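You operate a simulated robot arm through the tools that you are given. There is no shell and no other tool. Be economical: measure what you need, move in short steps, check, and stop when the job is done.

Carry out the task below with a simulated robot arm. There is one attempt and no reset: what you move stays moved.

## Task
Take the cream bag from the shelf under the feed bench and put it on the top of the tank stand. Put the grey tub from the flat end of the bench on the top of the trolley and the teal tub on the shelf under the bench. Pull the box door open. Do these in any order. Set down upright: bag.

The check looks at the end state, three seconds after you hand in, the way a careful person would. Anything else that was tipped, shoved, dropped, spilled or broken makes it a failure.

## Robot
A 7-joint arm with a fingered hand on a trunk, on a base that drives. Base frame: it is fixed to the floor where the robot stands at the start and does not move with it; the origin is under the middle of the robot, x ahead of it, y to its left, z up. Units: m, rad, N and s.
With the tool pointing down near the work surface it reaches from about 0.1 to 0.68 m from the robot's upright axis, wherever it stands. Its first joint turns from -1.204 to 3.002 rad. Places, roughly: box door [0.6, 2, 1.1]; shelf under the bench [-2, 6.1, 0.1]; top of the tank stand [-1.8, -2.6, 0.4]; top of the trolley [-2.8, 7.2, 0.8]; tub [-2.25, 6, 1]. Payload 3.4 kg.
The tool frame sits at the grasp point between the pads (the TCP): z along the fingers, y along the line on which they close. The tips reach 0.039 m beyond it. The gripper opens to 0.18 m. The gripper's body begins 0.111 m behind the TCP. The gripper is a hand of 3 fingers: y runs from the thumb to the fingers, the wrist lies at [0, 0, -0.262] in the tool frame, and closing takes about 1.5 s.
Orientation is told as [roll, pitch, yaw] about the base's x, y, z axes, in that order, counted from this pose: with the fingers straight down and closing along the base's y, the tool's x points along the base's -x, its y along +y and its z along -z.

## Interface
- The arm moves only by the tool play_rows. Its argument "moves" is one flat list of numbers, 6 for each row, row after row: the shift along the tool's x, y, z in cm, then the turn, a rotation vector about the tool's x, y, z in rad. In form: [dx, dy, dz, wx, wy, wz, dx, dy, dz, wx, wy, wz, ...]. A call has 1 to 12 rows; each row shifts and turns the commanded pose from where the row before left it, along the tool's axes as they then stand. "claw" is the closure in counts, from 0 (fully open) to 255 (shut), set as the call begins (left out, the last holds). Each row takes 0.2 s and may step no farther than 0.05 m and 0.15 rad from the row before; otherwise, or with a gripper value out of range, the whole call is refused. A pose out of reach is approached as far as the arm can. The call stops where the force on the tool passes 40 N (or 10 N more than at its start, if that is more) or the arm is blocked; 0.2 s more then pass. The fingers move at their own pace (about 0.072 m/s each) and stop on an object; they squeeze with about 29 N. The grip force told is the motor's: it shows also when the fingers shut on nothing. Time passes only in rows, and 0.2 s behind the last, so rows that do not move let the fingers close. It gives the time, the measured TCP pose, the force on the tool (base axes), the opening and the grip force at its end, in the units of the frame above (readings bear some noise), with the torque about the TCP (base axes, N m) and any sound that the robot's microphone picked up.
- Cameras (640 x 400 px; columns grow to the right, rows downward): "scene" is now at [0.374, -0.0381, 1.5488]; the picture's right is [-0.60, -0.80, -0.00], its down [-0.75, 0.56, -0.36] and it looks along [0.29, -0.21, -0.93] (base axes); focal length 268 px, centre (320, 200). "wrist" rides on the gripper at [0.062, -0.036, -0.128] in the tool frame; the picture's right is [0.50, 0.87, 0.00], its down [-0.75, 0.44, -0.49] and it looks along [-0.43, 0.25, 0.87] (tool axes); focal length 226 px, centre (320, 200). There is no depth. A picture from a camera that has moved, and an enlarged one, comes with that camera's place and axes in the base frame and with its lens.
- grab_frame(camera): a new picture of that camera. It takes no simulated time.
- lift_body(by): slides the trunk up (or, below 0, down) by that many m; the arm and the scene camera ride with it, the base frame stays. It gives what a move gives, with no picture.
- drive_base(legs): drives the robot by 1 to 6 legs, each [ahead, left, turn to the left] in m, m and rad, along the robot's own axes; the way and the turn of a leg run together, so that a leg with both is an arc; at most 1.5 m and 3.142 rad a leg. The arm and the cameras ride along, it lands a little off, and it stops where it bumps. It gives what a move gives.
- set_fingers(finger1, finger2, thumb_bend): sets how far each is bent, from 0 (flat) to 1 (curled in); at 0.3 the hand is open as for a grip, at 0.7 the pads meet at the TCP. One left out holds its place. A second passes; each finger stops where it meets its share of the squeeze, and holds until it gets a number again. A gripper value or a shape takes the hand back. It gives what a move gives, with no picture; readings hold the bend of each and the force on the fingers (four entries, about 0 where the hand has none), thumb and palm.
- preshape(shape): the hand has 3 fingers and takes this shape, open, in about a second: jaw (thumb against the fingers, like two jaws); tri (thumb and two fingers); tip (a fingertip pinch); poke (one finger out to press); point (the index stretched); flat (the hand flat); cup (the hand cupped); fist (a fist). The gripper value then closes the fingers along that shape, each until it touches; the sizes above hold for jaw. It gives what a move gives, with no picture.
- pan_tilt(pan, tilt): turns the head with the scene camera to pan (to the left, within 2.496 rad either way) and tilt (down, from -0.506 to 1.204), counted from straight ahead of the robot. It gives what a move gives.
- zoom(camera, box): a new picture of the part [left, top, right, bottom] of that camera's present view, enlarged. It takes no simulated time.
- close_job(): hands the job in; it is judged then, once.

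Go step by step. Nothing tells you exact positions but the pictures and the camera data: compare them with the known pose of the tool, close in by small moves and look again before you grip or let go. The budget is 165 turns and 128 pictures, counting those below and the enlarged ones. Unless the task says otherwise, let go and move clear before handing in.

The tools are called after "Emit:" as name(argument=value, ...) on one line, values as JSON. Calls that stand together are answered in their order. play_rows: Moves the arm, as the interface text tells. Its arguments: {"type":"object","properties":{"moves":{"type":"array","items":{"type":"number"}},"claw":{"type":"number"}},"required":["moves"]} The other tools are called the same way: lift_body (by) slides the trunk up or down; preshape (shape) gives the hand a shape; set_fingers (finger1, finger2, thumb_bend) moves the fingers one by one; drive_base (legs) drives the base; pan_tilt (pan, tilt) turns the head that bears the scene camera; grab_frame (camera) takes a picture; zoom (camera, box) takes an enlarged picture of a part of a camera's view; close_job () hands the job in.

At the start:

```text
time_s: 0.0
tool_pos: [0.2104, -0.2947, 0.4281]
orientation: [0.002, 0.0, 0.001]
contact_force: [0.2, -0.7, -0.8]
torque: [0.0, 0.0, -0.03]
width: 0.1798
finger_force: 0.1
shape: jaw
bend: [0.3, 0.3, 0.3]
finger forces: [0.0, 0.0, 0.0, 0.1, 0.0, 0.0]
trunk travel left (down, up): [-0.083, 0.459]
robot x, y, heading: [0.0026, -0.0019, 0.0]
head pan, tilt: [-0.639, 1.201]
```

scene: 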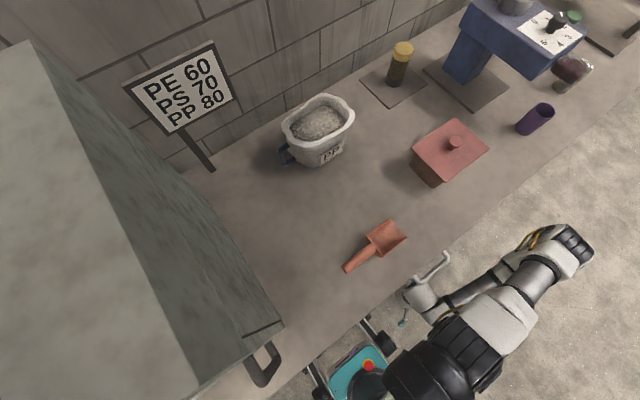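
wrist: 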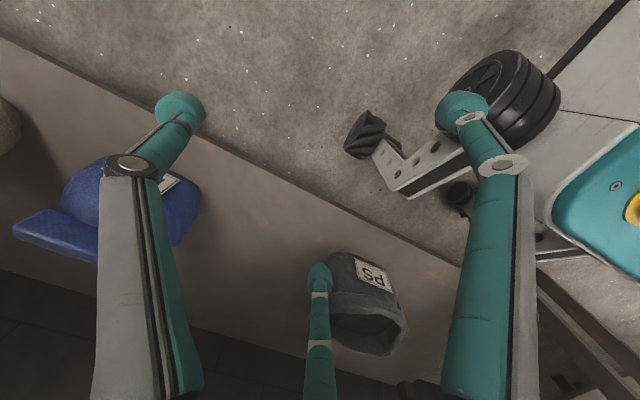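

I'll look around first to find the bench, the tank stand, the trolley and the box.

Emit:
pan_tilt(pan=1.5, tilt=0.4)

Emit:
grab_frame(camera="scene")

Emit:
pan_tilt(pan=2.49, tilt=0.4)

Emit:
grab_frame(camera="scene")

Emit:
pan_tilt(pan=-2.3, tilt=0.4)

Emit:
grab_frame(camera="scene")

Emit:
pan_tilt(pan=0.3, tilt=0.4)

Emit:
grab_frame(camera="scene")

```text
time_s: 2.0
tool_pos: [0.2107, -0.2929, 0.4305]
orientation: [-0.004, -0.002, 0.001]
contact_force: [-0.3, 0.1, 0.0]
torque: [-0.02, -0.01, -0.01]
width: 0.1798
finger_force: 0.0
shape: jaw
bend: [0.3, 0.3, 0.3]
finger forces: [0.0, 0.0, 0.0, 0.1, 0.0, 0.0]
trunk travel left (down, up): [-0.083, 0.459]
robot x, y, heading: [-0.0016, 0.0014, 0.0]
head pan, tilt: [1.499, 0.4]
```

```text
125 pictures are left
camera scene: at [0.336, 0.0872, 1.6125], right [1.0, -0.07, 0.0], down [-0.03, -0.38, -0.92], along [0.07, 0.92, -0.38], focal length 268 px, centre (320, 200)
```

scene: 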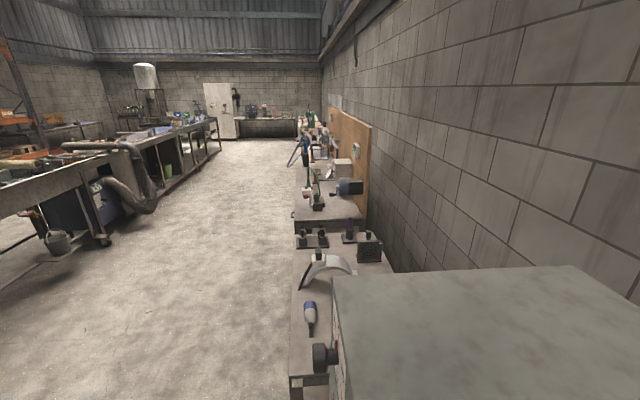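

```text
time_s: 3.3
tool_pos: [0.2111, -0.2939, 0.4299]
orientation: [-0.002, -0.002, -0.002]
contact_force: [1.0, -0.1, 0.0]
torque: [-0.02, 0.03, 0.04]
width: 0.1797
finger_force: 0.1
shape: jaw
bend: [0.3, 0.3, 0.3]
finger forces: [0.0, 0.0, 0.0, 0.0, 0.0, 0.0]
trunk travel left (down, up): [-0.083, 0.459]
robot x, y, heading: [0.0003, 0.002, 0.0]
head pan, tilt: [2.491, 0.4]
```

```text
124 pictures are left
camera scene: at [0.2557, 0.051, 1.6125], right [0.61, 0.8, 0.0], down [0.31, -0.23, -0.92], along [-0.73, 0.56, -0.38], focal length 268 px, centre (320, 200)
```

scene: 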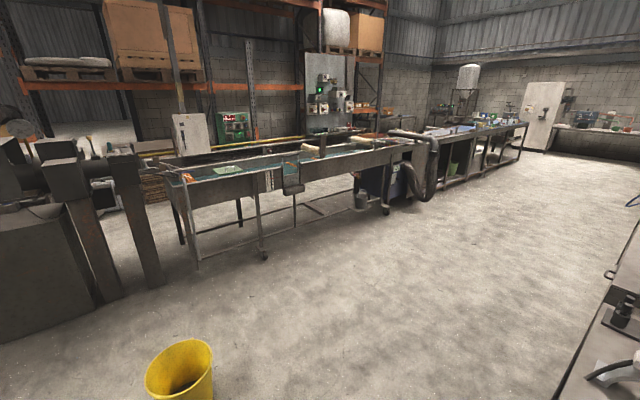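

```text
time_s: 7.1
tool_pos: [0.2106, -0.2927, 0.4308]
orientation: [-0.005, -0.002, -0.002]
contact_force: [0.2, 0.0, -0.3]
torque: [-0.02, 0.02, 0.02]
width: 0.1801
finger_force: 0.1
shape: jaw
bend: [0.3, 0.3, 0.3]
finger forces: [0.1, 0.0, 0.0, 0.0, 0.0, 0.0]
trunk travel left (down, up): [-0.083, 0.459]
robot x, y, heading: [0.0003, -0.002, -0.003]
head pan, tilt: [-2.3, 0.4]
```

```text
123 pictures are left
camera scene: at [0.2676, -0.0741, 1.6118], right [-0.75, 0.67, 0.01], down [0.26, 0.29, -0.92], along [-0.61, -0.68, -0.39], focal length 268 px, centre (320, 200)
```

scene: 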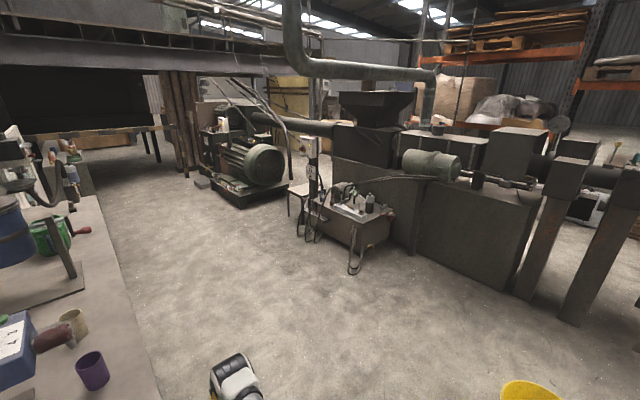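

```text
time_s: 9.4
tool_pos: [0.2097, -0.2944, 0.4293]
orientation: [-0.003, -0.002, 0.001]
contact_force: [0.6, -0.4, -0.4]
torque: [-0.01, -0.01, -0.03]
width: 0.1799
finger_force: 0.0
shape: jaw
bend: [0.3, 0.3, 0.3]
finger forces: [0.0, 0.0, 0.1, 0.0, 0.0, 0.1]
trunk travel left (down, up): [-0.083, 0.459]
robot x, y, heading: [-0.0008, 0.0024, -0.002]
head pan, tilt: [0.3, 0.4]
```

```text
122 pictures are left
camera scene: at [0.4178, 0.0222, 1.6119], right [0.3, -0.96, -0.01], down [-0.37, -0.11, -0.92], along [0.88, 0.27, -0.39], focal length 268 px, centre (320, 200)
```

scene: 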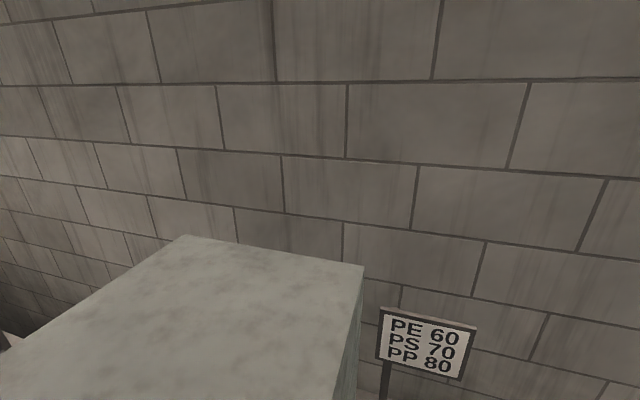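

The wall bench is at about z=0.9 with the small box near y=2, and the feed bench is across the aisle. The robot should back off a little and drive left along the aisle to look at the box.

Emit:
drive_base(legs=[[-0.35, 0, 0], [0, 1.5, 0]])

Emit:
pan_tilt(pan=0.4, tilt=0.4)

Emit:
grab_frame(camera="scene")

Emit:
pan_tilt(pan=2.2, tilt=0.3)

Emit:
grab_frame(camera="scene")

```text
time_s: 18.8
tool_pos: [-0.1377, 1.2186, 0.4297]
orientation: [-0.004, -0.002, -0.006]
contact_force: [-0.5, 0.4, -0.4]
torque: [0.03, -0.02, -0.02]
width: 0.1799
finger_force: 0.3
shape: jaw
bend: [0.3, 0.3, 0.3]
finger forces: [0.0, 0.0, 0.1, 0.0, 0.1, 0.0]
trunk travel left (down, up): [-0.083, 0.459]
robot x, y, heading: [-0.346, 1.5156, -0.012]
head pan, tilt: [0.3, 0.4]
```

```text
time_s: 19.4
tool_pos: [-0.1371, 1.2207, 0.4301]
orientation: [-0.008, -0.001, -0.006]
contact_force: [0.4, -0.1, 0.3]
torque: [-0.03, -0.02, -0.01]
width: 0.1797
finger_force: 0.0
shape: jaw
bend: [0.3, 0.3, 0.3]
finger forces: [0.1, 0.1, 0.0, 0.1, 0.0, 0.0]
trunk travel left (down, up): [-0.083, 0.459]
robot x, y, heading: [-0.3441, 1.5157, -0.006]
head pan, tilt: [0.4, 0.4]
```

```text
121 pictures are left
camera scene: at [0.0694, 1.5427, 1.6119], right [0.38, -0.92, -0.01], down [-0.36, -0.14, -0.92], along [0.85, 0.36, -0.39], focal length 268 px, centre (320, 200)
```

scene: 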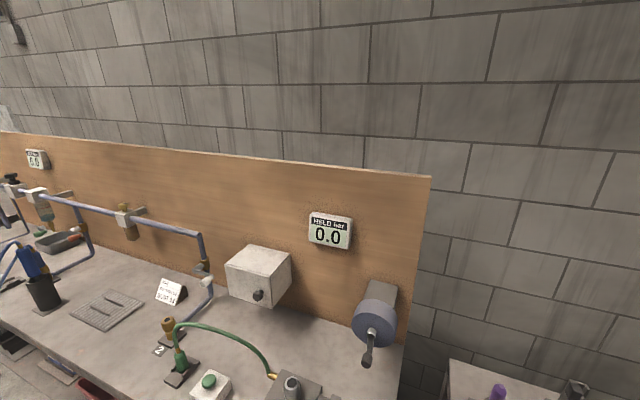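

```text
time_s: 21.2
tool_pos: [-0.1374, 1.2202, 0.4312]
orientation: [-0.009, -0.003, -0.005]
contact_force: [0.1, 0.5, -0.3]
torque: [-0.01, 0.03, -0.01]
width: 0.1798
finger_force: 0.1
shape: jaw
bend: [0.3, 0.3, 0.3]
finger forces: [0.1, 0.0, 0.0, 0.0, 0.0, 0.0]
trunk travel left (down, up): [-0.083, 0.459]
robot x, y, heading: [-0.3487, 1.513, 0.0]
head pan, tilt: [2.201, 0.3]
```

```text
120 pictures are left
camera scene: at [-0.0706, 1.5828, 1.6218], right [0.81, 0.58, 0.0], down [0.17, -0.23, -0.96], along [-0.56, 0.78, -0.29], focal length 268 px, centre (320, 200)
```

scene: 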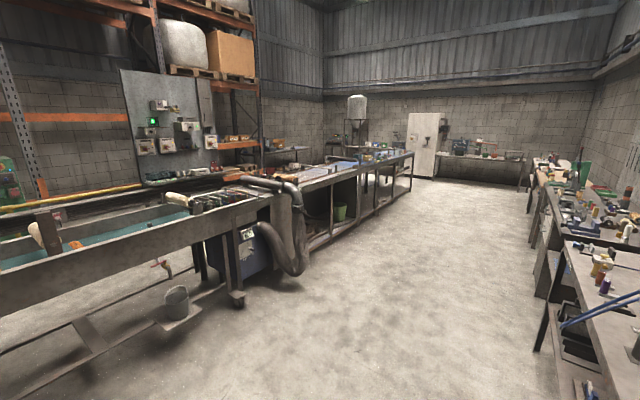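

The box with its black knob is near (0.52, 1.92, 1.1). A zoom should show which side its door hinges on.

Emit:
pan_tilt(pan=0.7, tilt=0.6)

Emit:
zoom(camera="scene", box=[220, 80, 440, 217])

Emit:
grab_frame(camera="scene")

```text
time_s: 22.8
tool_pos: [-0.1364, 1.2203, 0.4316]
orientation: [-0.007, -0.004, -0.004]
contact_force: [0.3, 0.4, -0.1]
torque: [-0.02, -0.06, 0.0]
width: 0.1797
finger_force: 0.1
shape: jaw
bend: [0.3, 0.3, 0.3]
finger forces: [0.1, 0.0, 0.0, 0.1, 0.0, 0.0]
trunk travel left (down, up): [-0.083, 0.459]
robot x, y, heading: [-0.3449, 1.5136, -0.009]
head pan, tilt: [0.7, 0.6]
```

```text
2.91 times, centred on (330, 148) of scene
camera zoom: at [0.0517, 1.5639, 1.5939], right [0.64, -0.77, -0.01], down [-0.44, -0.36, -0.83], along [0.63, 0.53, -0.56], focal length 779 px, centre (291, 350)
```

zoom: 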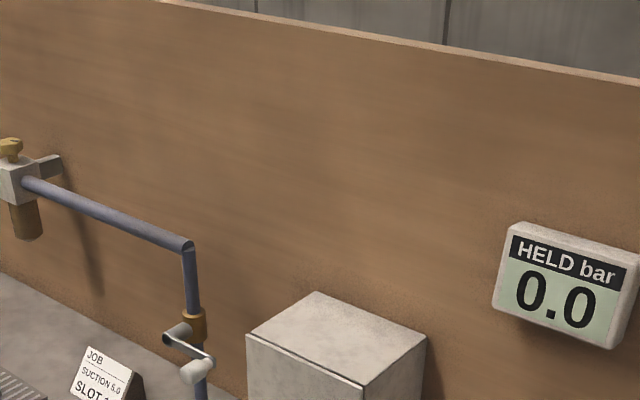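

```text
118 pictures are left
camera scene: at [0.0517, 1.5639, 1.5939], right [0.64, -0.77, -0.01], down [-0.44, -0.36, -0.83], along [0.63, 0.53, -0.56], focal length 268 px, centre (320, 200)
```

scene: 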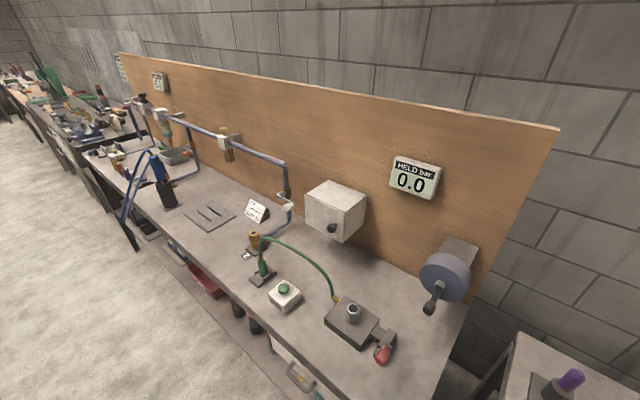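

Emit:
zoom(camera="scene", box=[270, 160, 398, 240])

Emit:
zoom(camera="scene", box=[200, 160, 440, 310])

```text
5.00 times, centred on (334, 200) of scene
camera zoom: at [0.0517, 1.5639, 1.5939], right [0.64, -0.77, -0.01], down [-0.44, -0.36, -0.83], along [0.63, 0.53, -0.56], focal length 1338 px, centre (250, 200)
```

zoom: 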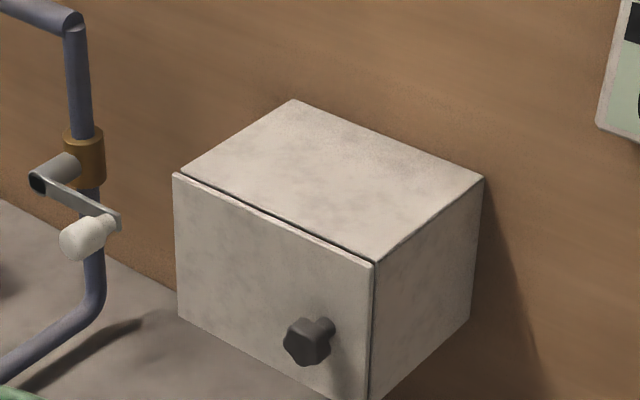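

```text
2.67 times, centred on (320, 235) of scene
camera zoom: at [0.0517, 1.5639, 1.5939], right [0.64, -0.77, -0.01], down [-0.44, -0.36, -0.83], along [0.63, 0.53, -0.56], focal length 714 px, centre (320, 107)
```

zoom: 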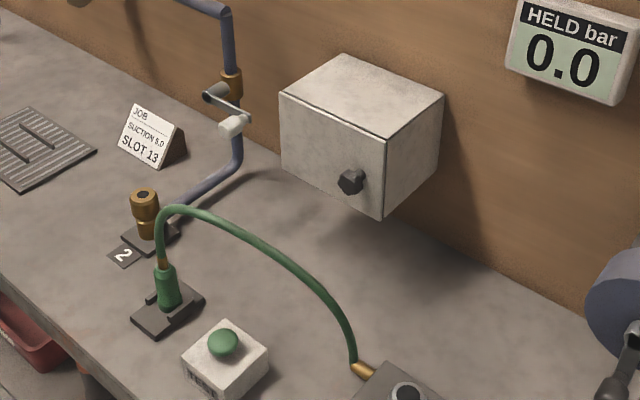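

The door faces -x and hinges on the left, with the knob on the right. Raising the trunk gives a second viewpoint to triangulate from.

Emit:
lift_body(by=0.35)

Emit:
pan_tilt(pan=0.7, tilt=0.9)

Emit:
zoom(camera="scene", box=[200, 100, 440, 250])

Emit:
grab_frame(camera="wrist")

```text
time_s: 26.3
tool_pos: [-0.1379, 1.2206, 0.781]
orientation: [-0.007, -0.004, -0.006]
contact_force: [0.5, 0.1, 0.7]
torque: [0.01, 0.01, 0.02]
width: 0.1798
finger_force: 0.0
shape: jaw
bend: [0.3, 0.3, 0.3]
finger forces: [0.1, 0.1, 0.0, 0.1, 0.1, 0.1]
trunk travel left (down, up): [-0.433, 0.109]
robot x, y, heading: [-0.3466, 1.5155, -0.006]
head pan, tilt: [0.7, 0.6]
```

```text
time_s: 27.1
tool_pos: [-0.1371, 1.2202, 0.7804]
orientation: [-0.007, -0.003, -0.005]
contact_force: [0.1, -0.1, -0.1]
torque: [0.0, -0.01, -0.03]
width: 0.1797
finger_force: 0.1
shape: jaw
bend: [0.3, 0.3, 0.3]
finger forces: [0.0, 0.0, 0.1, 0.0, 0.0, 0.0]
trunk travel left (down, up): [-0.433, 0.109]
robot x, y, heading: [-0.3454, 1.5143, -0.01]
head pan, tilt: [0.7, 0.901]
```

```text
2.67 times, centred on (320, 175) of scene
camera zoom: at [-0.3087, 1.5556, 1.9569], right [0.64, -0.77, 0.0], down [-0.6, -0.5, -0.62], along [0.48, 0.4, -0.78], focal length 714 px, centre (320, 267)
```

zoom: 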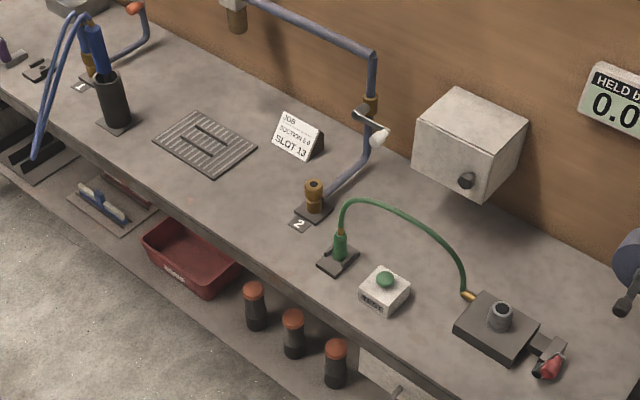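

```text
114 pictures are left
camera wrist: at [-0.2003, 1.1858, 0.9097], right [-0.5, 0.87, -0.01], down [0.75, 0.44, 0.49], along [0.43, 0.24, -0.87], focal length 226 px, centre (320, 200)
```

wrist: 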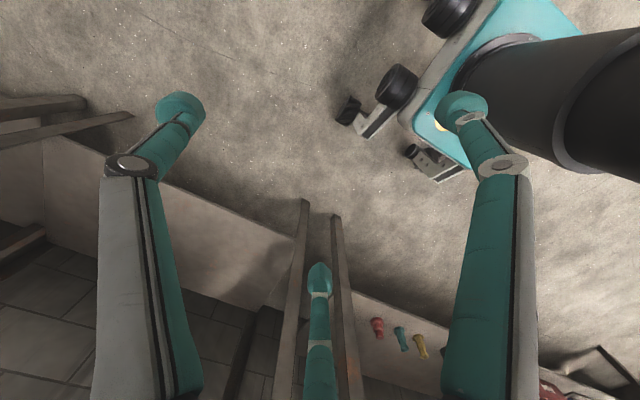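

The two views put the knob tip at about (0.53, 1.925, 1.09), and the door hinges at y≈2.055. The robot should line up with it, and the tool should swing to point horizontally toward +x.

Emit:
drive_base(legs=[[0, 0.43, 0]])

Emit:
play_rows(moves=[-2.6, 2.2, -2.9, 0, -0.14, 0, -2.98, 2.2, -2.51, 0, -0.14, 0, -3.3, 2.2, -2.07, 0, -0.14, 0, -3.56, 2.2, -1.59, 0, -0.14, 0, -3.74, 2.2, -1.08, 0, -0.14, 0, -3.86, 2.2, -0.54, 0, -0.14, 0, -3.89, 2.2, 0, 0, -0.14, 0, -3.86, 2.2, 0.54, 0, -0.14, 0, -3.74, 2.2, 1.08, 0, -0.14, 0, -3.56, 2.2, 1.59, 0, -0.14, 0, -3.3, 2.2, 2.07, 0, -0.14, 0, 0, 0, 0, 0, -0.03, 0])

Emit:
grab_frame(camera="scene")

Emit:
grab_frame(camera="wrist")

```text
time_s: 29.7
tool_pos: [-0.1357, 1.6459, 0.7802]
orientation: [-0.006, -0.003, -0.006]
contact_force: [-0.4, 0.3, 0.5]
torque: [0.03, 0.0, -0.03]
width: 0.1798
finger_force: 0.0
shape: jaw
bend: [0.3, 0.3, 0.3]
finger forces: [0.0, 0.0, 0.0, 0.0, 0.0, 0.0]
trunk travel left (down, up): [-0.433, 0.109]
robot x, y, heading: [-0.3412, 1.9415, -0.008]
head pan, tilt: [0.7, 0.901]
```

```text
time_s: 32.3
tool_pos: [0.159, 1.9051, 1.0283]
orientation: [0.36, -1.409, -0.34]
contact_force: [0.6, 0.2, 0.0]
torque: [-0.02, 0.0, 0.0]
width: 0.1803
finger_force: 0.0
shape: jaw
bend: [0.3, 0.3, 0.3]
finger forces: [0.0, 0.1, 0.0, 0.1, 0.0, 0.1]
out of reach, approached as far as the arm can: row 2, 3, 4
trunk travel left (down, up): [-0.433, 0.109]
robot x, y, heading: [-0.3442, 1.9422, -0.003]
head pan, tilt: [0.7, 0.901]
```

```text
113 pictures are left
camera scene: at [-0.3058, 1.9901, 1.9567], right [0.64, -0.77, 0.0], down [-0.6, -0.5, -0.62], along [0.48, 0.4, -0.78], focal length 268 px, centre (320, 200)
```

scene: 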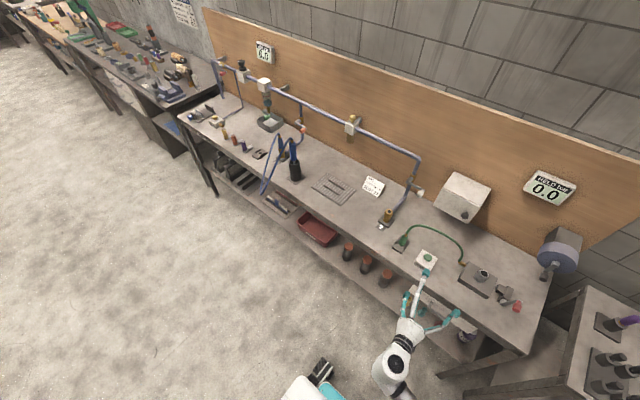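

```text
112 pictures are left
camera wrist: at [0.0244, 1.8696, 0.9829], right [-0.09, 0.89, -0.45], down [-0.38, 0.38, 0.84], along [0.92, 0.24, 0.3], focal length 226 px, centre (320, 200)
```

wrist: 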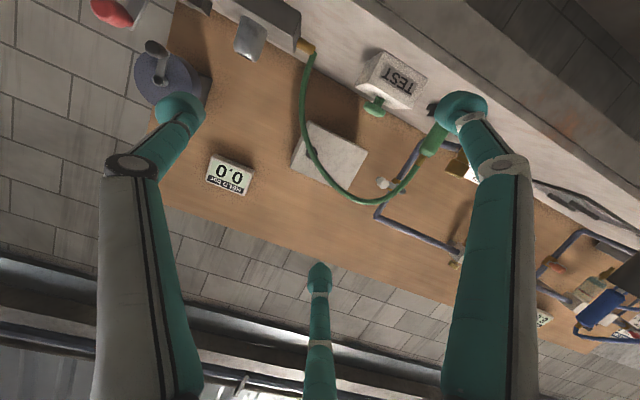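

The green hose arcs in front of the box at about z=1.05, so a level approach would hit it. I'll raise the trunk and tilt the tool to point forward and down at about 45°, closing along y.

Emit:
lift_body(by=0.1)

Emit:
play_rows(moves=[-2, 0, 0, 0, 0.15, 0, -2, 0, 0, 0, 0.15, 0, -2, 0, 0, 0, 0.15, 0, -2, 0, 0, 0, 0.15, 0])

Emit:
pan_tilt(pan=0.0, tilt=0.9)

Emit:
grab_frame(camera="scene")

```text
time_s: 33.6
tool_pos: [0.1592, 1.9058, 1.1273]
orientation: [0.358, -1.411, -0.339]
contact_force: [-0.8, 0.5, -0.7]
torque: [0.01, 0.0, -0.01]
width: 0.1798
finger_force: 0.1
shape: jaw
bend: [0.3, 0.3, 0.3]
finger forces: [0.0, 0.0, 0.0, 0.0, 0.0, 0.1]
trunk travel left (down, up): [-0.533, 0.009]
robot x, y, heading: [-0.342, 1.9463, -0.003]
head pan, tilt: [0.7, 0.901]
```

```text
time_s: 34.6
tool_pos: [0.1905, 1.9027, 1.2003]
orientation: [0.081, -0.814, -0.04]
contact_force: [0.5, -0.4, -0.6]
torque: [0.01, -0.01, 0.0]
width: 0.1802
finger_force: 0.1
shape: jaw
bend: [0.3, 0.3, 0.3]
finger forces: [0.0, 0.0, 0.0, 0.0, 0.0, 0.0]
trunk travel left (down, up): [-0.533, 0.009]
robot x, y, heading: [-0.3453, 1.9451, -0.003]
head pan, tilt: [0.7, 0.901]
```

```text
time_s: 35.7
tool_pos: [0.1887, 1.9021, 1.1987]
orientation: [0.083, -0.818, -0.044]
contact_force: [-0.5, 0.5, 0.2]
torque: [0.01, -0.02, -0.02]
width: 0.1799
finger_force: 0.1
shape: jaw
bend: [0.3, 0.3, 0.3]
finger forces: [0.0, 0.0, 0.0, 0.0, 0.1, 0.0]
trunk travel left (down, up): [-0.533, 0.009]
robot x, y, heading: [-0.3435, 1.9459, -0.007]
head pan, tilt: [0.0, 0.901]
```

```text
111 pictures are left
camera scene: at [-0.2931, 1.9428, 2.0561], right [0.0, -1.0, 0.0], down [-0.78, 0.0, -0.62], along [0.62, 0.0, -0.78], focal length 268 px, centre (320, 200)
```

scene: 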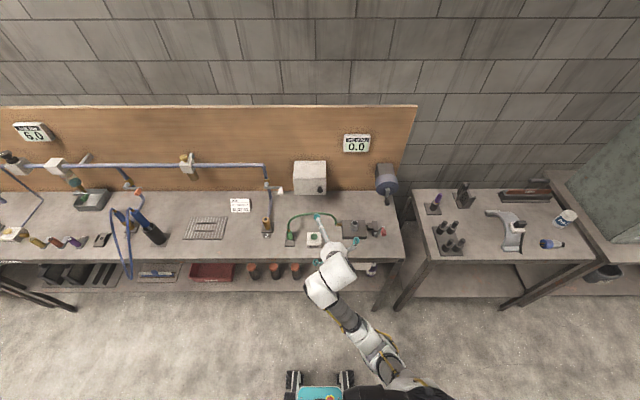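

The arm configuration is good. Driving forward 0.2 m at this height, then looking closely at the knob and fingers.

Emit:
drive_base(legs=[[0.2, 0, 0]])

Emit:
grab_frame(camera="wrist")

Emit:
zoom(camera="scene", box=[240, 150, 400, 250])

```text
time_s: 37.3
tool_pos: [0.3904, 1.9019, 1.1996]
orientation: [0.083, -0.819, -0.041]
contact_force: [0.6, 0.1, 0.1]
torque: [0.0, 0.0, -0.02]
width: 0.18
finger_force: 0.2
shape: jaw
bend: [0.3, 0.3, 0.3]
finger forces: [0.0, 0.0, 0.0, 0.1, 0.0, 0.0]
trunk travel left (down, up): [-0.533, 0.009]
robot x, y, heading: [-0.145, 1.9394, -0.004]
head pan, tilt: [0.0, 0.901]
```

```text
110 pictures are left
camera wrist: at [0.2544, 1.8624, 1.2393], right [-0.36, 0.88, -0.32], down [0.15, 0.39, 0.91], along [0.92, 0.28, -0.27], focal length 226 px, centre (320, 200)
```

wrist: 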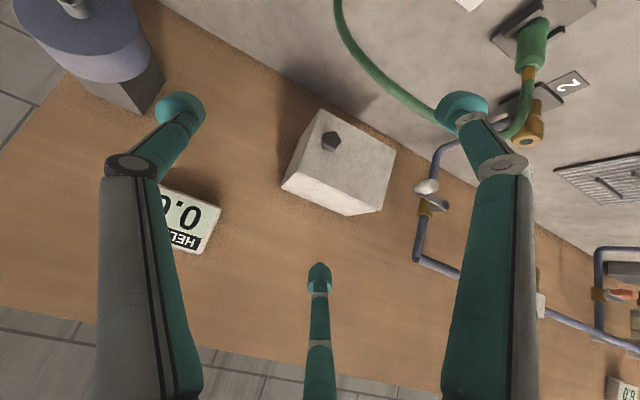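

```text
4.00 times, centred on (320, 200) of scene
camera zoom: at [-0.0932, 1.9428, 2.0561], right [0.0, -1.0, 0.0], down [-0.78, 0.0, -0.62], along [0.62, 0.0, -0.78], focal length 1071 px, centre (320, 200)
```

zoom: 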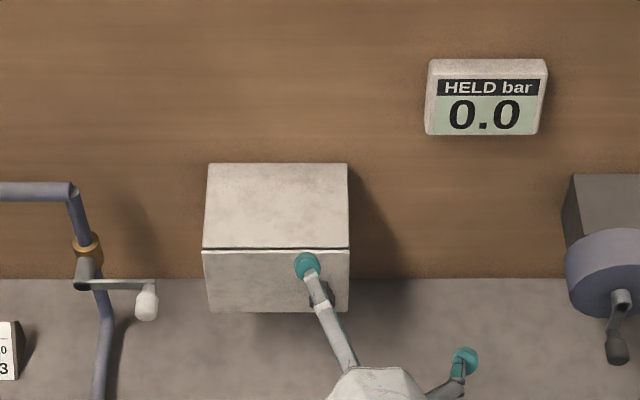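

The wrist view shows the three fingers sit 120° apart, with the thumb at -y. I'll roll the tool 90° so the thumb comes from below, part-close the hand, and check what the fingers look like.

Emit:
play_rows(moves=[0, 0, 0, 0, 0, 0.145, 0, 0, 0, 0, 0, 0.145, 0, 0, 0, 0, 0, 0.145, 0, 0, 0, 0, 0, 0.145, 0, 0, 0, 0, 0, 0.145, 0, 0, 0, 0, 0, 0.145, 0, 0, 0, 0, 0, 0.145, 0, 0, 0, 0, 0, 0.145, 0, 0, 0, 0, 0, 0.145, 0, 0, 0, 0, 0, 0.145, 0, 0, 0, 0, 0, 0.12], claw=110)

Emit:
grab_frame(camera="wrist")

Emit:
zoom(camera="scene", box=[240, 170, 400, 270])

```text
time_s: 39.7
tool_pos: [0.3889, 1.9041, 1.2002]
orientation: [0.821, 0.057, -1.553]
contact_force: [0.5, -0.1, -1.0]
torque: [-0.03, 0.0, -0.04]
width: 0.103
finger_force: 0.1
shape: jaw
bend: [0.7, 0.7, 0.7]
finger forces: [0.1, 0.1, 0.0, 0.0, 0.0, 0.0]
trunk travel left (down, up): [-0.533, 0.009]
robot x, y, heading: [-0.1411, 1.946, -0.004]
head pan, tilt: [0.0, 0.901]
```

```text
108 pictures are left
camera wrist: at [0.2699, 1.9615, 1.2646], right [0.58, 0.47, 0.66], down [-0.05, -0.79, 0.61], along [0.81, -0.39, -0.44], focal length 226 px, centre (320, 200)
```

wrist: 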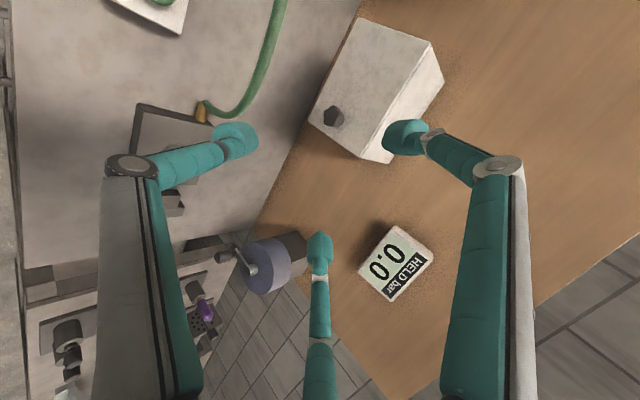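

```text
4.00 times, centred on (320, 220) of scene
camera zoom: at [-0.0939, 1.9447, 2.0561], right [0.0, -1.0, 0.0], down [-0.78, 0.0, -0.62], along [0.62, 0.0, -0.78], focal length 1071 px, centre (320, 120)
```

zoom: 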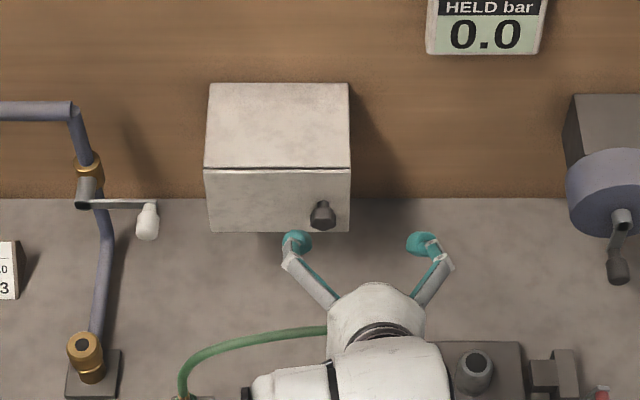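

The hand can part-close to about 0.10 m. The knob looks to be near (0.55, 1.94, 1.08), so I'll advance along the tool axis and look again.

Emit:
play_rows(moves=[1.2, 0, 4, 0, 0, 0, 1.2, 0, 4, 0, 0, 0, 1.2, 0, 2.5, 0, 0, 0])

Emit:
grab_frame(camera="wrist")

Emit:
zoom(camera="scene", box=[270, 170, 366, 230])

```text
time_s: 40.5
tool_pos: [0.4643, 1.9455, 1.1306]
orientation: [0.822, 0.055, -1.554]
contact_force: [0.1, 0.9, -0.2]
torque: [0.03, 0.01, 0.01]
width: 0.103
finger_force: 0.1
shape: jaw
bend: [0.7, 0.7, 0.7]
finger forces: [0.0, 0.0, 0.0, 0.1, 0.0, 0.1]
trunk travel left (down, up): [-0.533, 0.009]
robot x, y, heading: [-0.1425, 1.9461, -0.003]
head pan, tilt: [0.0, 0.901]
```

```text
106 pictures are left
camera wrist: at [0.3466, 2.0032, 1.1946], right [0.58, 0.47, 0.66], down [-0.05, -0.79, 0.61], along [0.81, -0.39, -0.44], focal length 226 px, centre (320, 200)
```

wrist: 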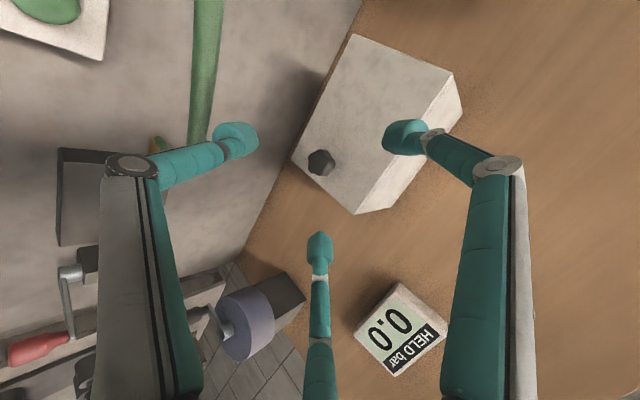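

```text
6.67 times, centred on (318, 200) of scene
camera zoom: at [-0.0927, 1.9452, 2.0561], right [0.0, -1.0, 0.0], down [-0.79, 0.0, -0.62], along [0.62, 0.0, -0.79], focal length 1785 px, centre (333, 200)
```

zoom: 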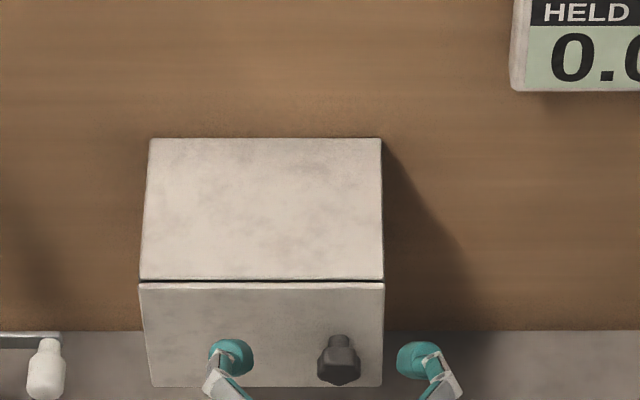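

Triangulating again from the wrist puts the knob at about (0.555, 1.94, 1.05). Advancing most of the way, then looking.

Emit:
play_rows(moves=[-0.3, 0, 4, 0, 0, 0, -0.3, 0, 4, 0, 0, 0, 0, 0, 1.5, 0, 0, 0])

Emit:
grab_frame(camera="wrist")

Emit:
zoom(camera="scene", box=[270, 170, 366, 230])

```text
time_s: 41.3
tool_pos: [0.5301, 1.9447, 1.0662]
orientation: [0.823, 0.054, -1.552]
contact_force: [-13.3, 0.1, 3.9]
torque: [0.17, -0.11, 0.62]
width: 0.0995
finger_force: 0.1
shape: jaw
bend: [0.72, 0.7, 0.7]
finger forces: [13.0, 0.0, 0.0, 0.0, 0.0, 0.0]
trunk travel left (down, up): [-0.533, 0.009]
robot x, y, heading: [-0.1414, 1.9443, -0.004]
head pan, tilt: [0.0, 0.901]
```

```text
104 pictures are left
camera wrist: at [0.4117, 2.003, 1.1306], right [0.58, 0.48, 0.66], down [-0.05, -0.79, 0.61], along [0.81, -0.39, -0.44], focal length 226 px, centre (320, 200)
```

wrist: 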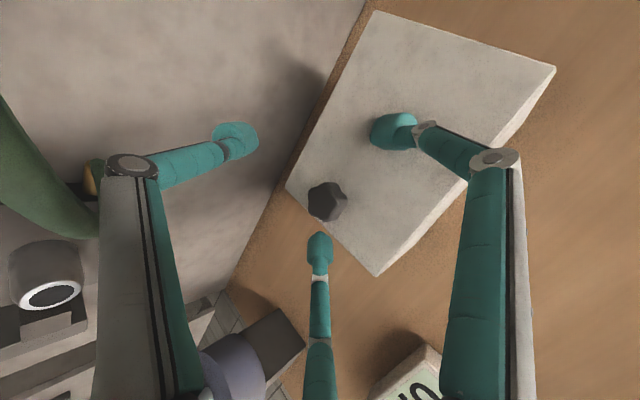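

```text
6.67 times, centred on (318, 200) of scene
camera zoom: at [-0.1004, 1.9445, 2.0564], right [0.0, -1.0, 0.0], down [-0.78, 0.0, -0.62], along [0.62, 0.0, -0.78], focal length 1785 px, centre (333, 200)
```

zoom: 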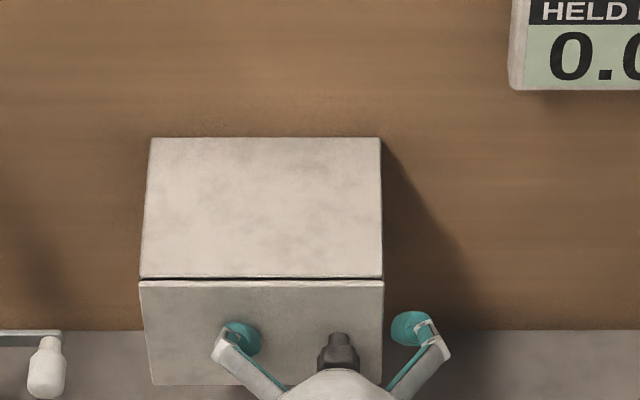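

One finger is already touching the door, because the tilt puts the upper fingertips ahead of the TCP. I'll back off, level the hand a bit more, narrow it, and look again.

Emit:
play_rows(moves=[0, 0, -2.5, 0, 0, 0, -0.5, 0, 0, -0.12, 0, 0, -0.5, 0, 0, -0.12, 0, 0, 0, 0, 0, 0, 0, 0], claw=150)

Emit:
grab_frame(camera="wrist")

Emit:
zoom(camera="scene", box=[260, 180, 372, 250])

```text
time_s: 42.5
tool_pos: [0.5272, 1.9359, 1.1079]
orientation: [1.099, 0.06, -1.551]
contact_force: [-0.8, 0.0, 0.8]
torque: [-0.01, 0.0, 0.02]
width: 0.0739
finger_force: 0.1
shape: jaw
bend: [0.72, 0.72, 0.73]
finger forces: [1.1, 0.0, 0.0, 0.0, 0.0, 0.0]
trunk travel left (down, up): [-0.533, 0.009]
robot x, y, heading: [-0.1475, 1.9457, -0.004]
head pan, tilt: [0.0, 0.901]
stopped in row 4: the arm was blocked; the commanded pose is now the measured one
```

```text
102 pictures are left
camera wrist: at [0.3962, 1.9946, 1.1381], right [0.38, 0.46, 0.8], down [-0.23, -0.8, 0.56], along [0.9, -0.4, -0.2], focal length 226 px, centre (320, 200)
```

wrist: 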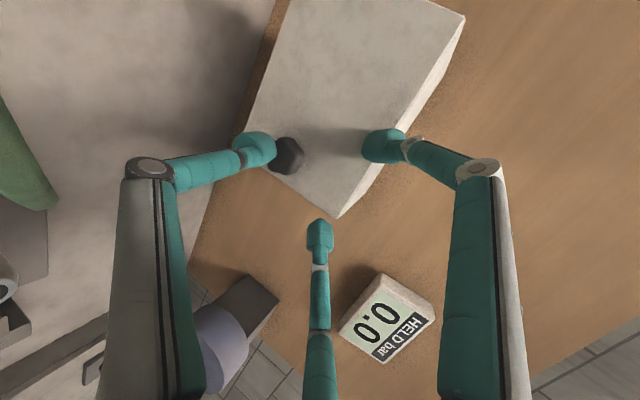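

```text
5.71 times, centred on (316, 215) of scene
camera zoom: at [-0.0938, 1.9442, 2.0561], right [0.0, -1.0, 0.0], down [-0.78, 0.0, -0.62], along [0.62, 0.0, -0.78], focal length 1530 px, centre (343, 114)
```

zoom: 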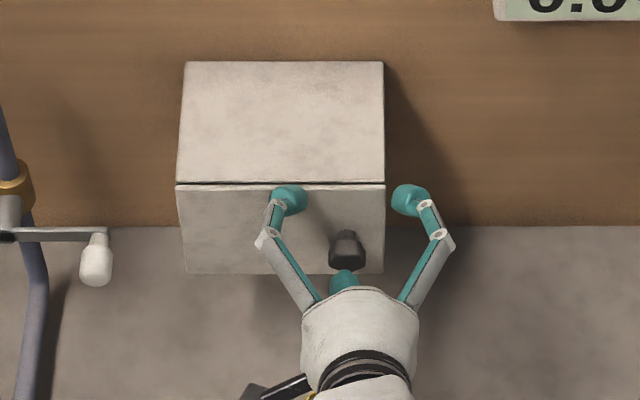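

The hose passes right under the hand near (0.42, 1.955, 1.07), so I need a steeper approach instead. I'll back off, steepen to about 0.65 rad from vertical, narrow the fingers further, and look.

Emit:
play_rows(moves=[0, 0, -3, 0.15, 0, 0, 0, 0, -1, 0.15, 0, 0, 0, 0, 0, 0.15, 0, 0, 0, 0, 0, 0, 0, 0], claw=180)

Emit:
grab_frame(camera="wrist")

Emit:
zoom(camera="scene", box=[260, 180, 372, 250])

```text
time_s: 43.5
tool_pos: [0.491, 1.9335, 1.127]
orientation: [0.647, 0.062, -1.548]
contact_force: [-1.0, 0.3, 0.0]
torque: [0.04, -0.01, -0.01]
width: 0.0531
finger_force: 0.2
shape: jaw
bend: [0.72, 0.72, 0.74]
finger forces: [0.0, 0.0, 0.0, 0.1, 0.0, 0.0]
trunk travel left (down, up): [-0.533, 0.009]
robot x, y, heading: [-0.1439, 1.9442, 0.003]
head pan, tilt: [0.0, 0.901]
```

```text
100 pictures are left
camera wrist: at [0.3843, 1.9902, 1.2101], right [0.68, 0.48, 0.55], down [0.07, -0.79, 0.61], along [0.73, -0.38, -0.57], focal length 226 px, centre (320, 200)
```

wrist: 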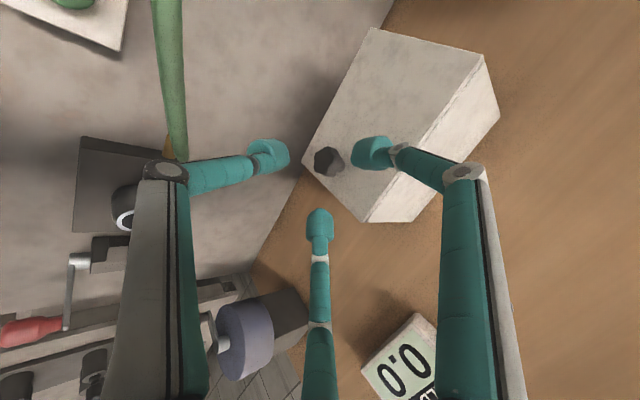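

```text
5.71 times, centred on (316, 215) of scene
camera zoom: at [-0.0941, 1.9442, 2.0561], right [0.0, -1.0, 0.0], down [-0.78, 0.0, -0.62], along [0.62, 0.0, -0.78], focal length 1530 px, centre (343, 114)
```

zoom: 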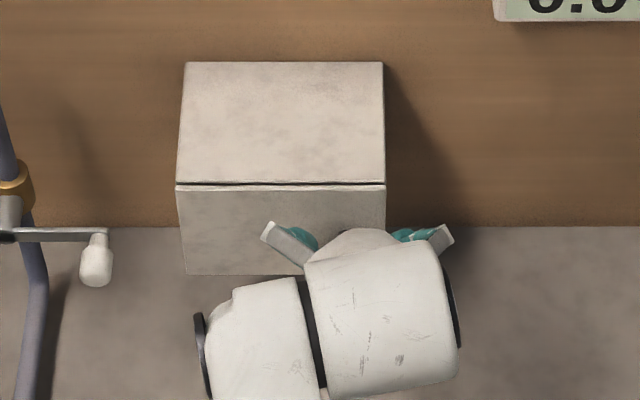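

The knob sits close to the tool axis now, and this pose clears the hose. I'll center it and slide forward along the tool axis.

Emit:
play_rows(moves=[0.4, 1.5, 0, 0, 0, 0, 0, 0, 3, 0, 0, 0, 0, 0, 2, 0, 0, 0], claw=160)

Emit:
grab_frame(camera="wrist")

```text
time_s: 44.3
tool_pos: [0.5321, 1.9415, 1.0928]
orientation: [0.646, 0.064, -1.551]
contact_force: [-3.4, -0.8, 0.0]
torque: [0.01, 0.1, -0.04]
width: 0.0657
finger_force: 0.1
shape: jaw
bend: [0.72, 0.72, 0.74]
finger forces: [0.9, 1.7, 0.1, 0.1, 0.0, 0.0]
trunk travel left (down, up): [-0.533, 0.009]
robot x, y, heading: [-0.1446, 1.9403, -0.006]
head pan, tilt: [0.0, 0.901]
```

```text
98 pictures are left
camera wrist: at [0.4257, 1.9968, 1.1789], right [0.68, 0.48, 0.55], down [0.07, -0.79, 0.61], along [0.73, -0.38, -0.57], focal length 226 px, centre (320, 200)
```

wrist: 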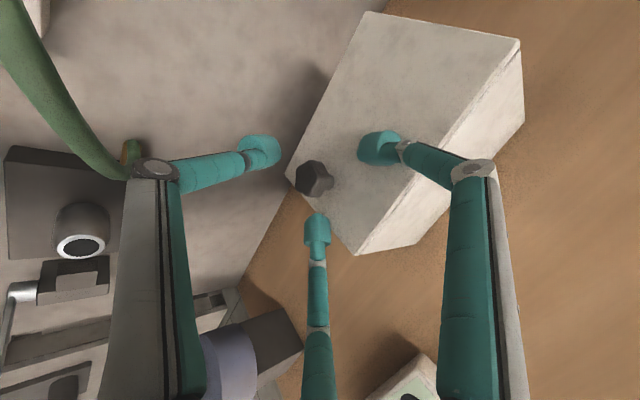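

The knob is centred between the three fingertips, and two of them just touch the door. I'll narrow the hand while easing forward the last bit, then close.

Emit:
play_rows(moves=[0, -0.2, 0.5, 0, 0, 0, 0, -0.2, 0.6, 0, 0, 0, 0, 0, 0.5, 0, 0, 0], claw=190)

Emit:
play_rows(moves=[0, 0, 0, 0, 0, 0, 0, 0, 0, 0, 0, 0, 0, 0, 0, 0, 0, 0, 0, 0, 0, 0, 0, 0, 0, 0, 0, 0, 0, 0], claw=255)

Emit:
grab_frame(camera="wrist")

```text
time_s: 45.1
tool_pos: [0.5383, 1.9424, 1.08]
orientation: [0.646, 0.063, -1.551]
contact_force: [-6.7, 0.0, 1.5]
torque: [0.0, 0.06, 0.03]
width: 0.045
finger_force: 0.1
shape: jaw
bend: [0.73, 0.73, 0.74]
finger forces: [3.1, 3.8, 0.0, 0.0, 0.0, 0.0]
trunk travel left (down, up): [-0.533, 0.009]
robot x, y, heading: [-0.1439, 1.9443, -0.003]
head pan, tilt: [0.0, 0.901]
```

```text
time_s: 46.3
tool_pos: [0.5406, 1.9431, 1.0773]
orientation: [0.641, 0.063, -1.553]
contact_force: [-3.4, 1.3, -15.1]
torque: [0.04, 0.29, 0.01]
width: 0.019
finger_force: 29.0
shape: jaw
bend: [0.73, 0.73, 0.71]
finger forces: [18.0, 25.5, 0.0, 0.0, 29.1, 0.1]
trunk travel left (down, up): [-0.533, 0.009]
robot x, y, heading: [-0.1437, 1.9446, -0.003]
head pan, tilt: [0.0, 0.901]
```

```text
97 pictures are left
camera wrist: at [0.4339, 1.998, 1.1622], right [0.68, 0.48, 0.55], down [0.07, -0.79, 0.61], along [0.73, -0.38, -0.58], focal length 226 px, centre (320, 200)
```

wrist: 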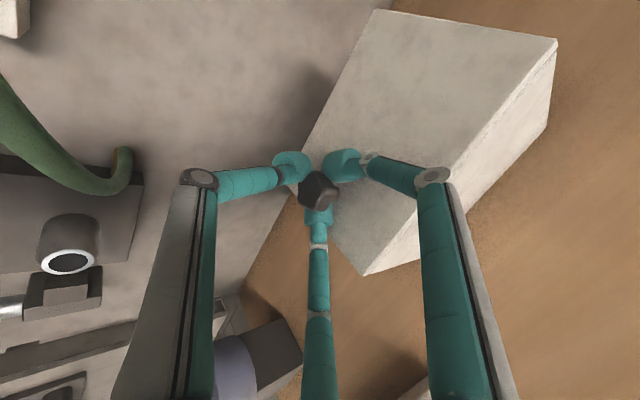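

The knob is gripped. Now pulling along the door's arc in small rows.

Emit:
play_rows(moves=[0, -1.59, -1.21, 0, -0.06, 0.08, 0, -1.59, -1.21, 0, -0.076, 0.1, 0, -1.59, -1.21, 0, -0.076, 0.1])

Emit:
grab_frame(camera="wrist")

Emit:
grab_frame(camera="scene")

```text
time_s: 47.1
tool_pos: [0.4857, 1.9639, 1.0771]
orientation: [0.62, 0.076, -1.846]
contact_force: [26.2, 30.9, -26.5]
torque: [1.07, -0.39, 0.2]
width: 0.0157
finger_force: 29.1
shape: jaw
bend: [0.72, 0.73, 0.7]
finger forces: [22.8, 23.5, 0.0, 0.0, 38.6, 0.1]
trunk travel left (down, up): [-0.533, 0.009]
robot x, y, heading: [-0.1436, 1.9466, 0.002]
head pan, tilt: [0.0, 0.901]
stopped in row 3: the force on the tool passed its limit (the readings are from after the stop); the commanded pose is now the measured one
```

```text
96 pictures are left
camera wrist: at [0.4014, 2.048, 1.1656], right [0.8, 0.25, 0.54], down [-0.15, -0.79, 0.59], along [0.58, -0.56, -0.6], focal length 226 px, centre (320, 200)
```

wrist: 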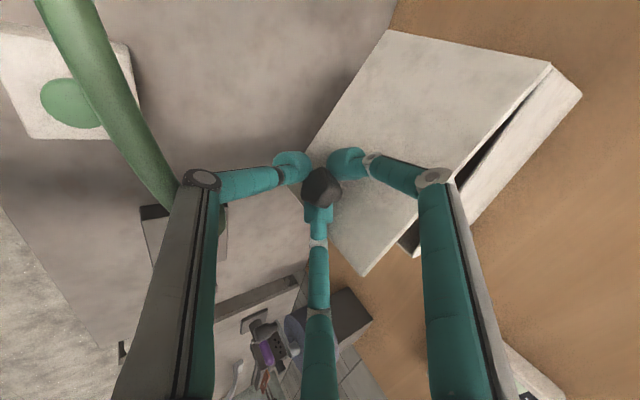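

```text
95 pictures are left
camera scene: at [-0.0787, 1.9673, 2.0554], right [0.0, -1.0, 0.01], down [-0.79, -0.01, -0.61], along [0.61, -0.01, -0.79], focal length 268 px, centre (320, 200)
```

scene: 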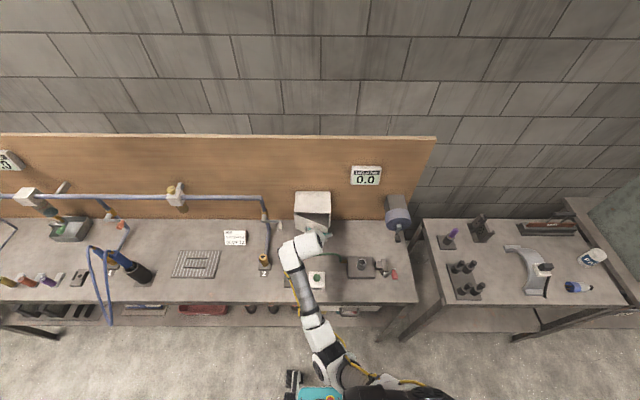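

The door is open roughly 20°. The hose is close to the thumb, so I'll let go, retreat upward, and finish by pushing the door from its inner side.

Emit:
play_rows(moves=[0.4, 0.3, 0.2, 0, 0, 0, 0, 0, 0, 0, 0, 0, 0, 0, 0, 0, 0, 0, 0, 0, 0, 0, 0, 0], claw=175)

Emit:
play_rows(moves=[0, 0, -2, 0, 0, 0, 0, 0, -3, 0, 0, 0, 0, 0, -4, 0, 0, 0, 0, 0, -4, 0, 0, 0, 0, 0, -3, 0, 0, 0])

Emit:
grab_frame(camera="wrist")

Emit:
zoom(camera="scene", box=[240, 160, 400, 260])

```text
time_s: 48.1
tool_pos: [0.4857, 1.9634, 1.0846]
orientation: [0.631, 0.07, -1.86]
contact_force: [0.9, 0.7, 0.4]
torque: [-0.02, 0.0, 0.01]
width: 0.056
finger_force: 0.1
shape: jaw
bend: [0.72, 0.72, 0.74]
finger forces: [0.0, 0.1, 0.0, 0.0, 0.0, 0.1]
trunk travel left (down, up): [-0.533, 0.009]
robot x, y, heading: [-0.1484, 1.9459, -0.001]
head pan, tilt: [0.0, 0.901]
```

```text
time_s: 49.3
tool_pos: [0.3991, 1.9692, 1.203]
orientation: [0.629, 0.075, -1.859]
contact_force: [-0.2, 0.1, 0.4]
torque: [0.01, 0.01, -0.02]
width: 0.0562
finger_force: 0.1
shape: jaw
bend: [0.72, 0.72, 0.74]
finger forces: [0.1, 0.1, 0.1, 0.1, 0.0, 0.0]
out of reach, approached as far as the arm can: row 5
trunk travel left (down, up): [-0.533, 0.009]
robot x, y, heading: [-0.1426, 1.9419, -0.001]
head pan, tilt: [0.0, 0.901]
```

```text
94 pictures are left
camera wrist: at [0.3152, 2.0547, 1.2902], right [0.8, 0.24, 0.55], down [-0.17, -0.79, 0.6], along [0.57, -0.57, -0.59], focal length 226 px, centre (320, 200)
```

wrist: 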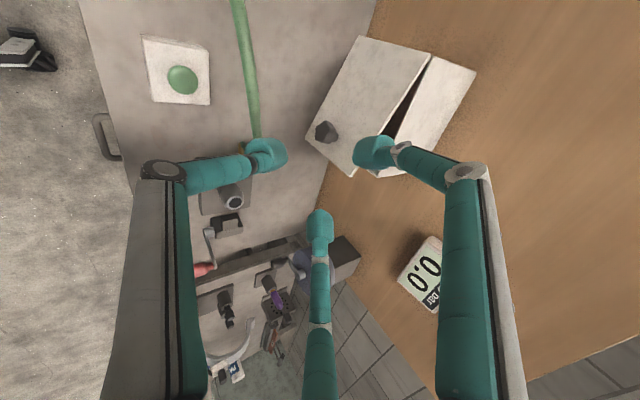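

```text
4.00 times, centred on (320, 210) of scene
camera zoom: at [-0.0929, 1.9458, 2.0561], right [0.0, -1.0, 0.0], down [-0.79, 0.0, -0.62], along [0.62, 0.0, -0.79], focal length 1071 px, centre (320, 160)
```

zoom: 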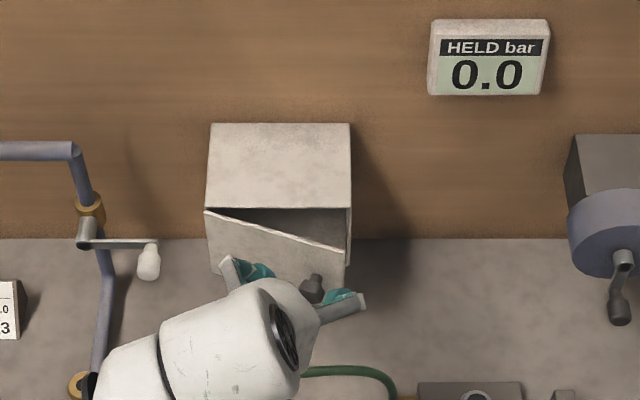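

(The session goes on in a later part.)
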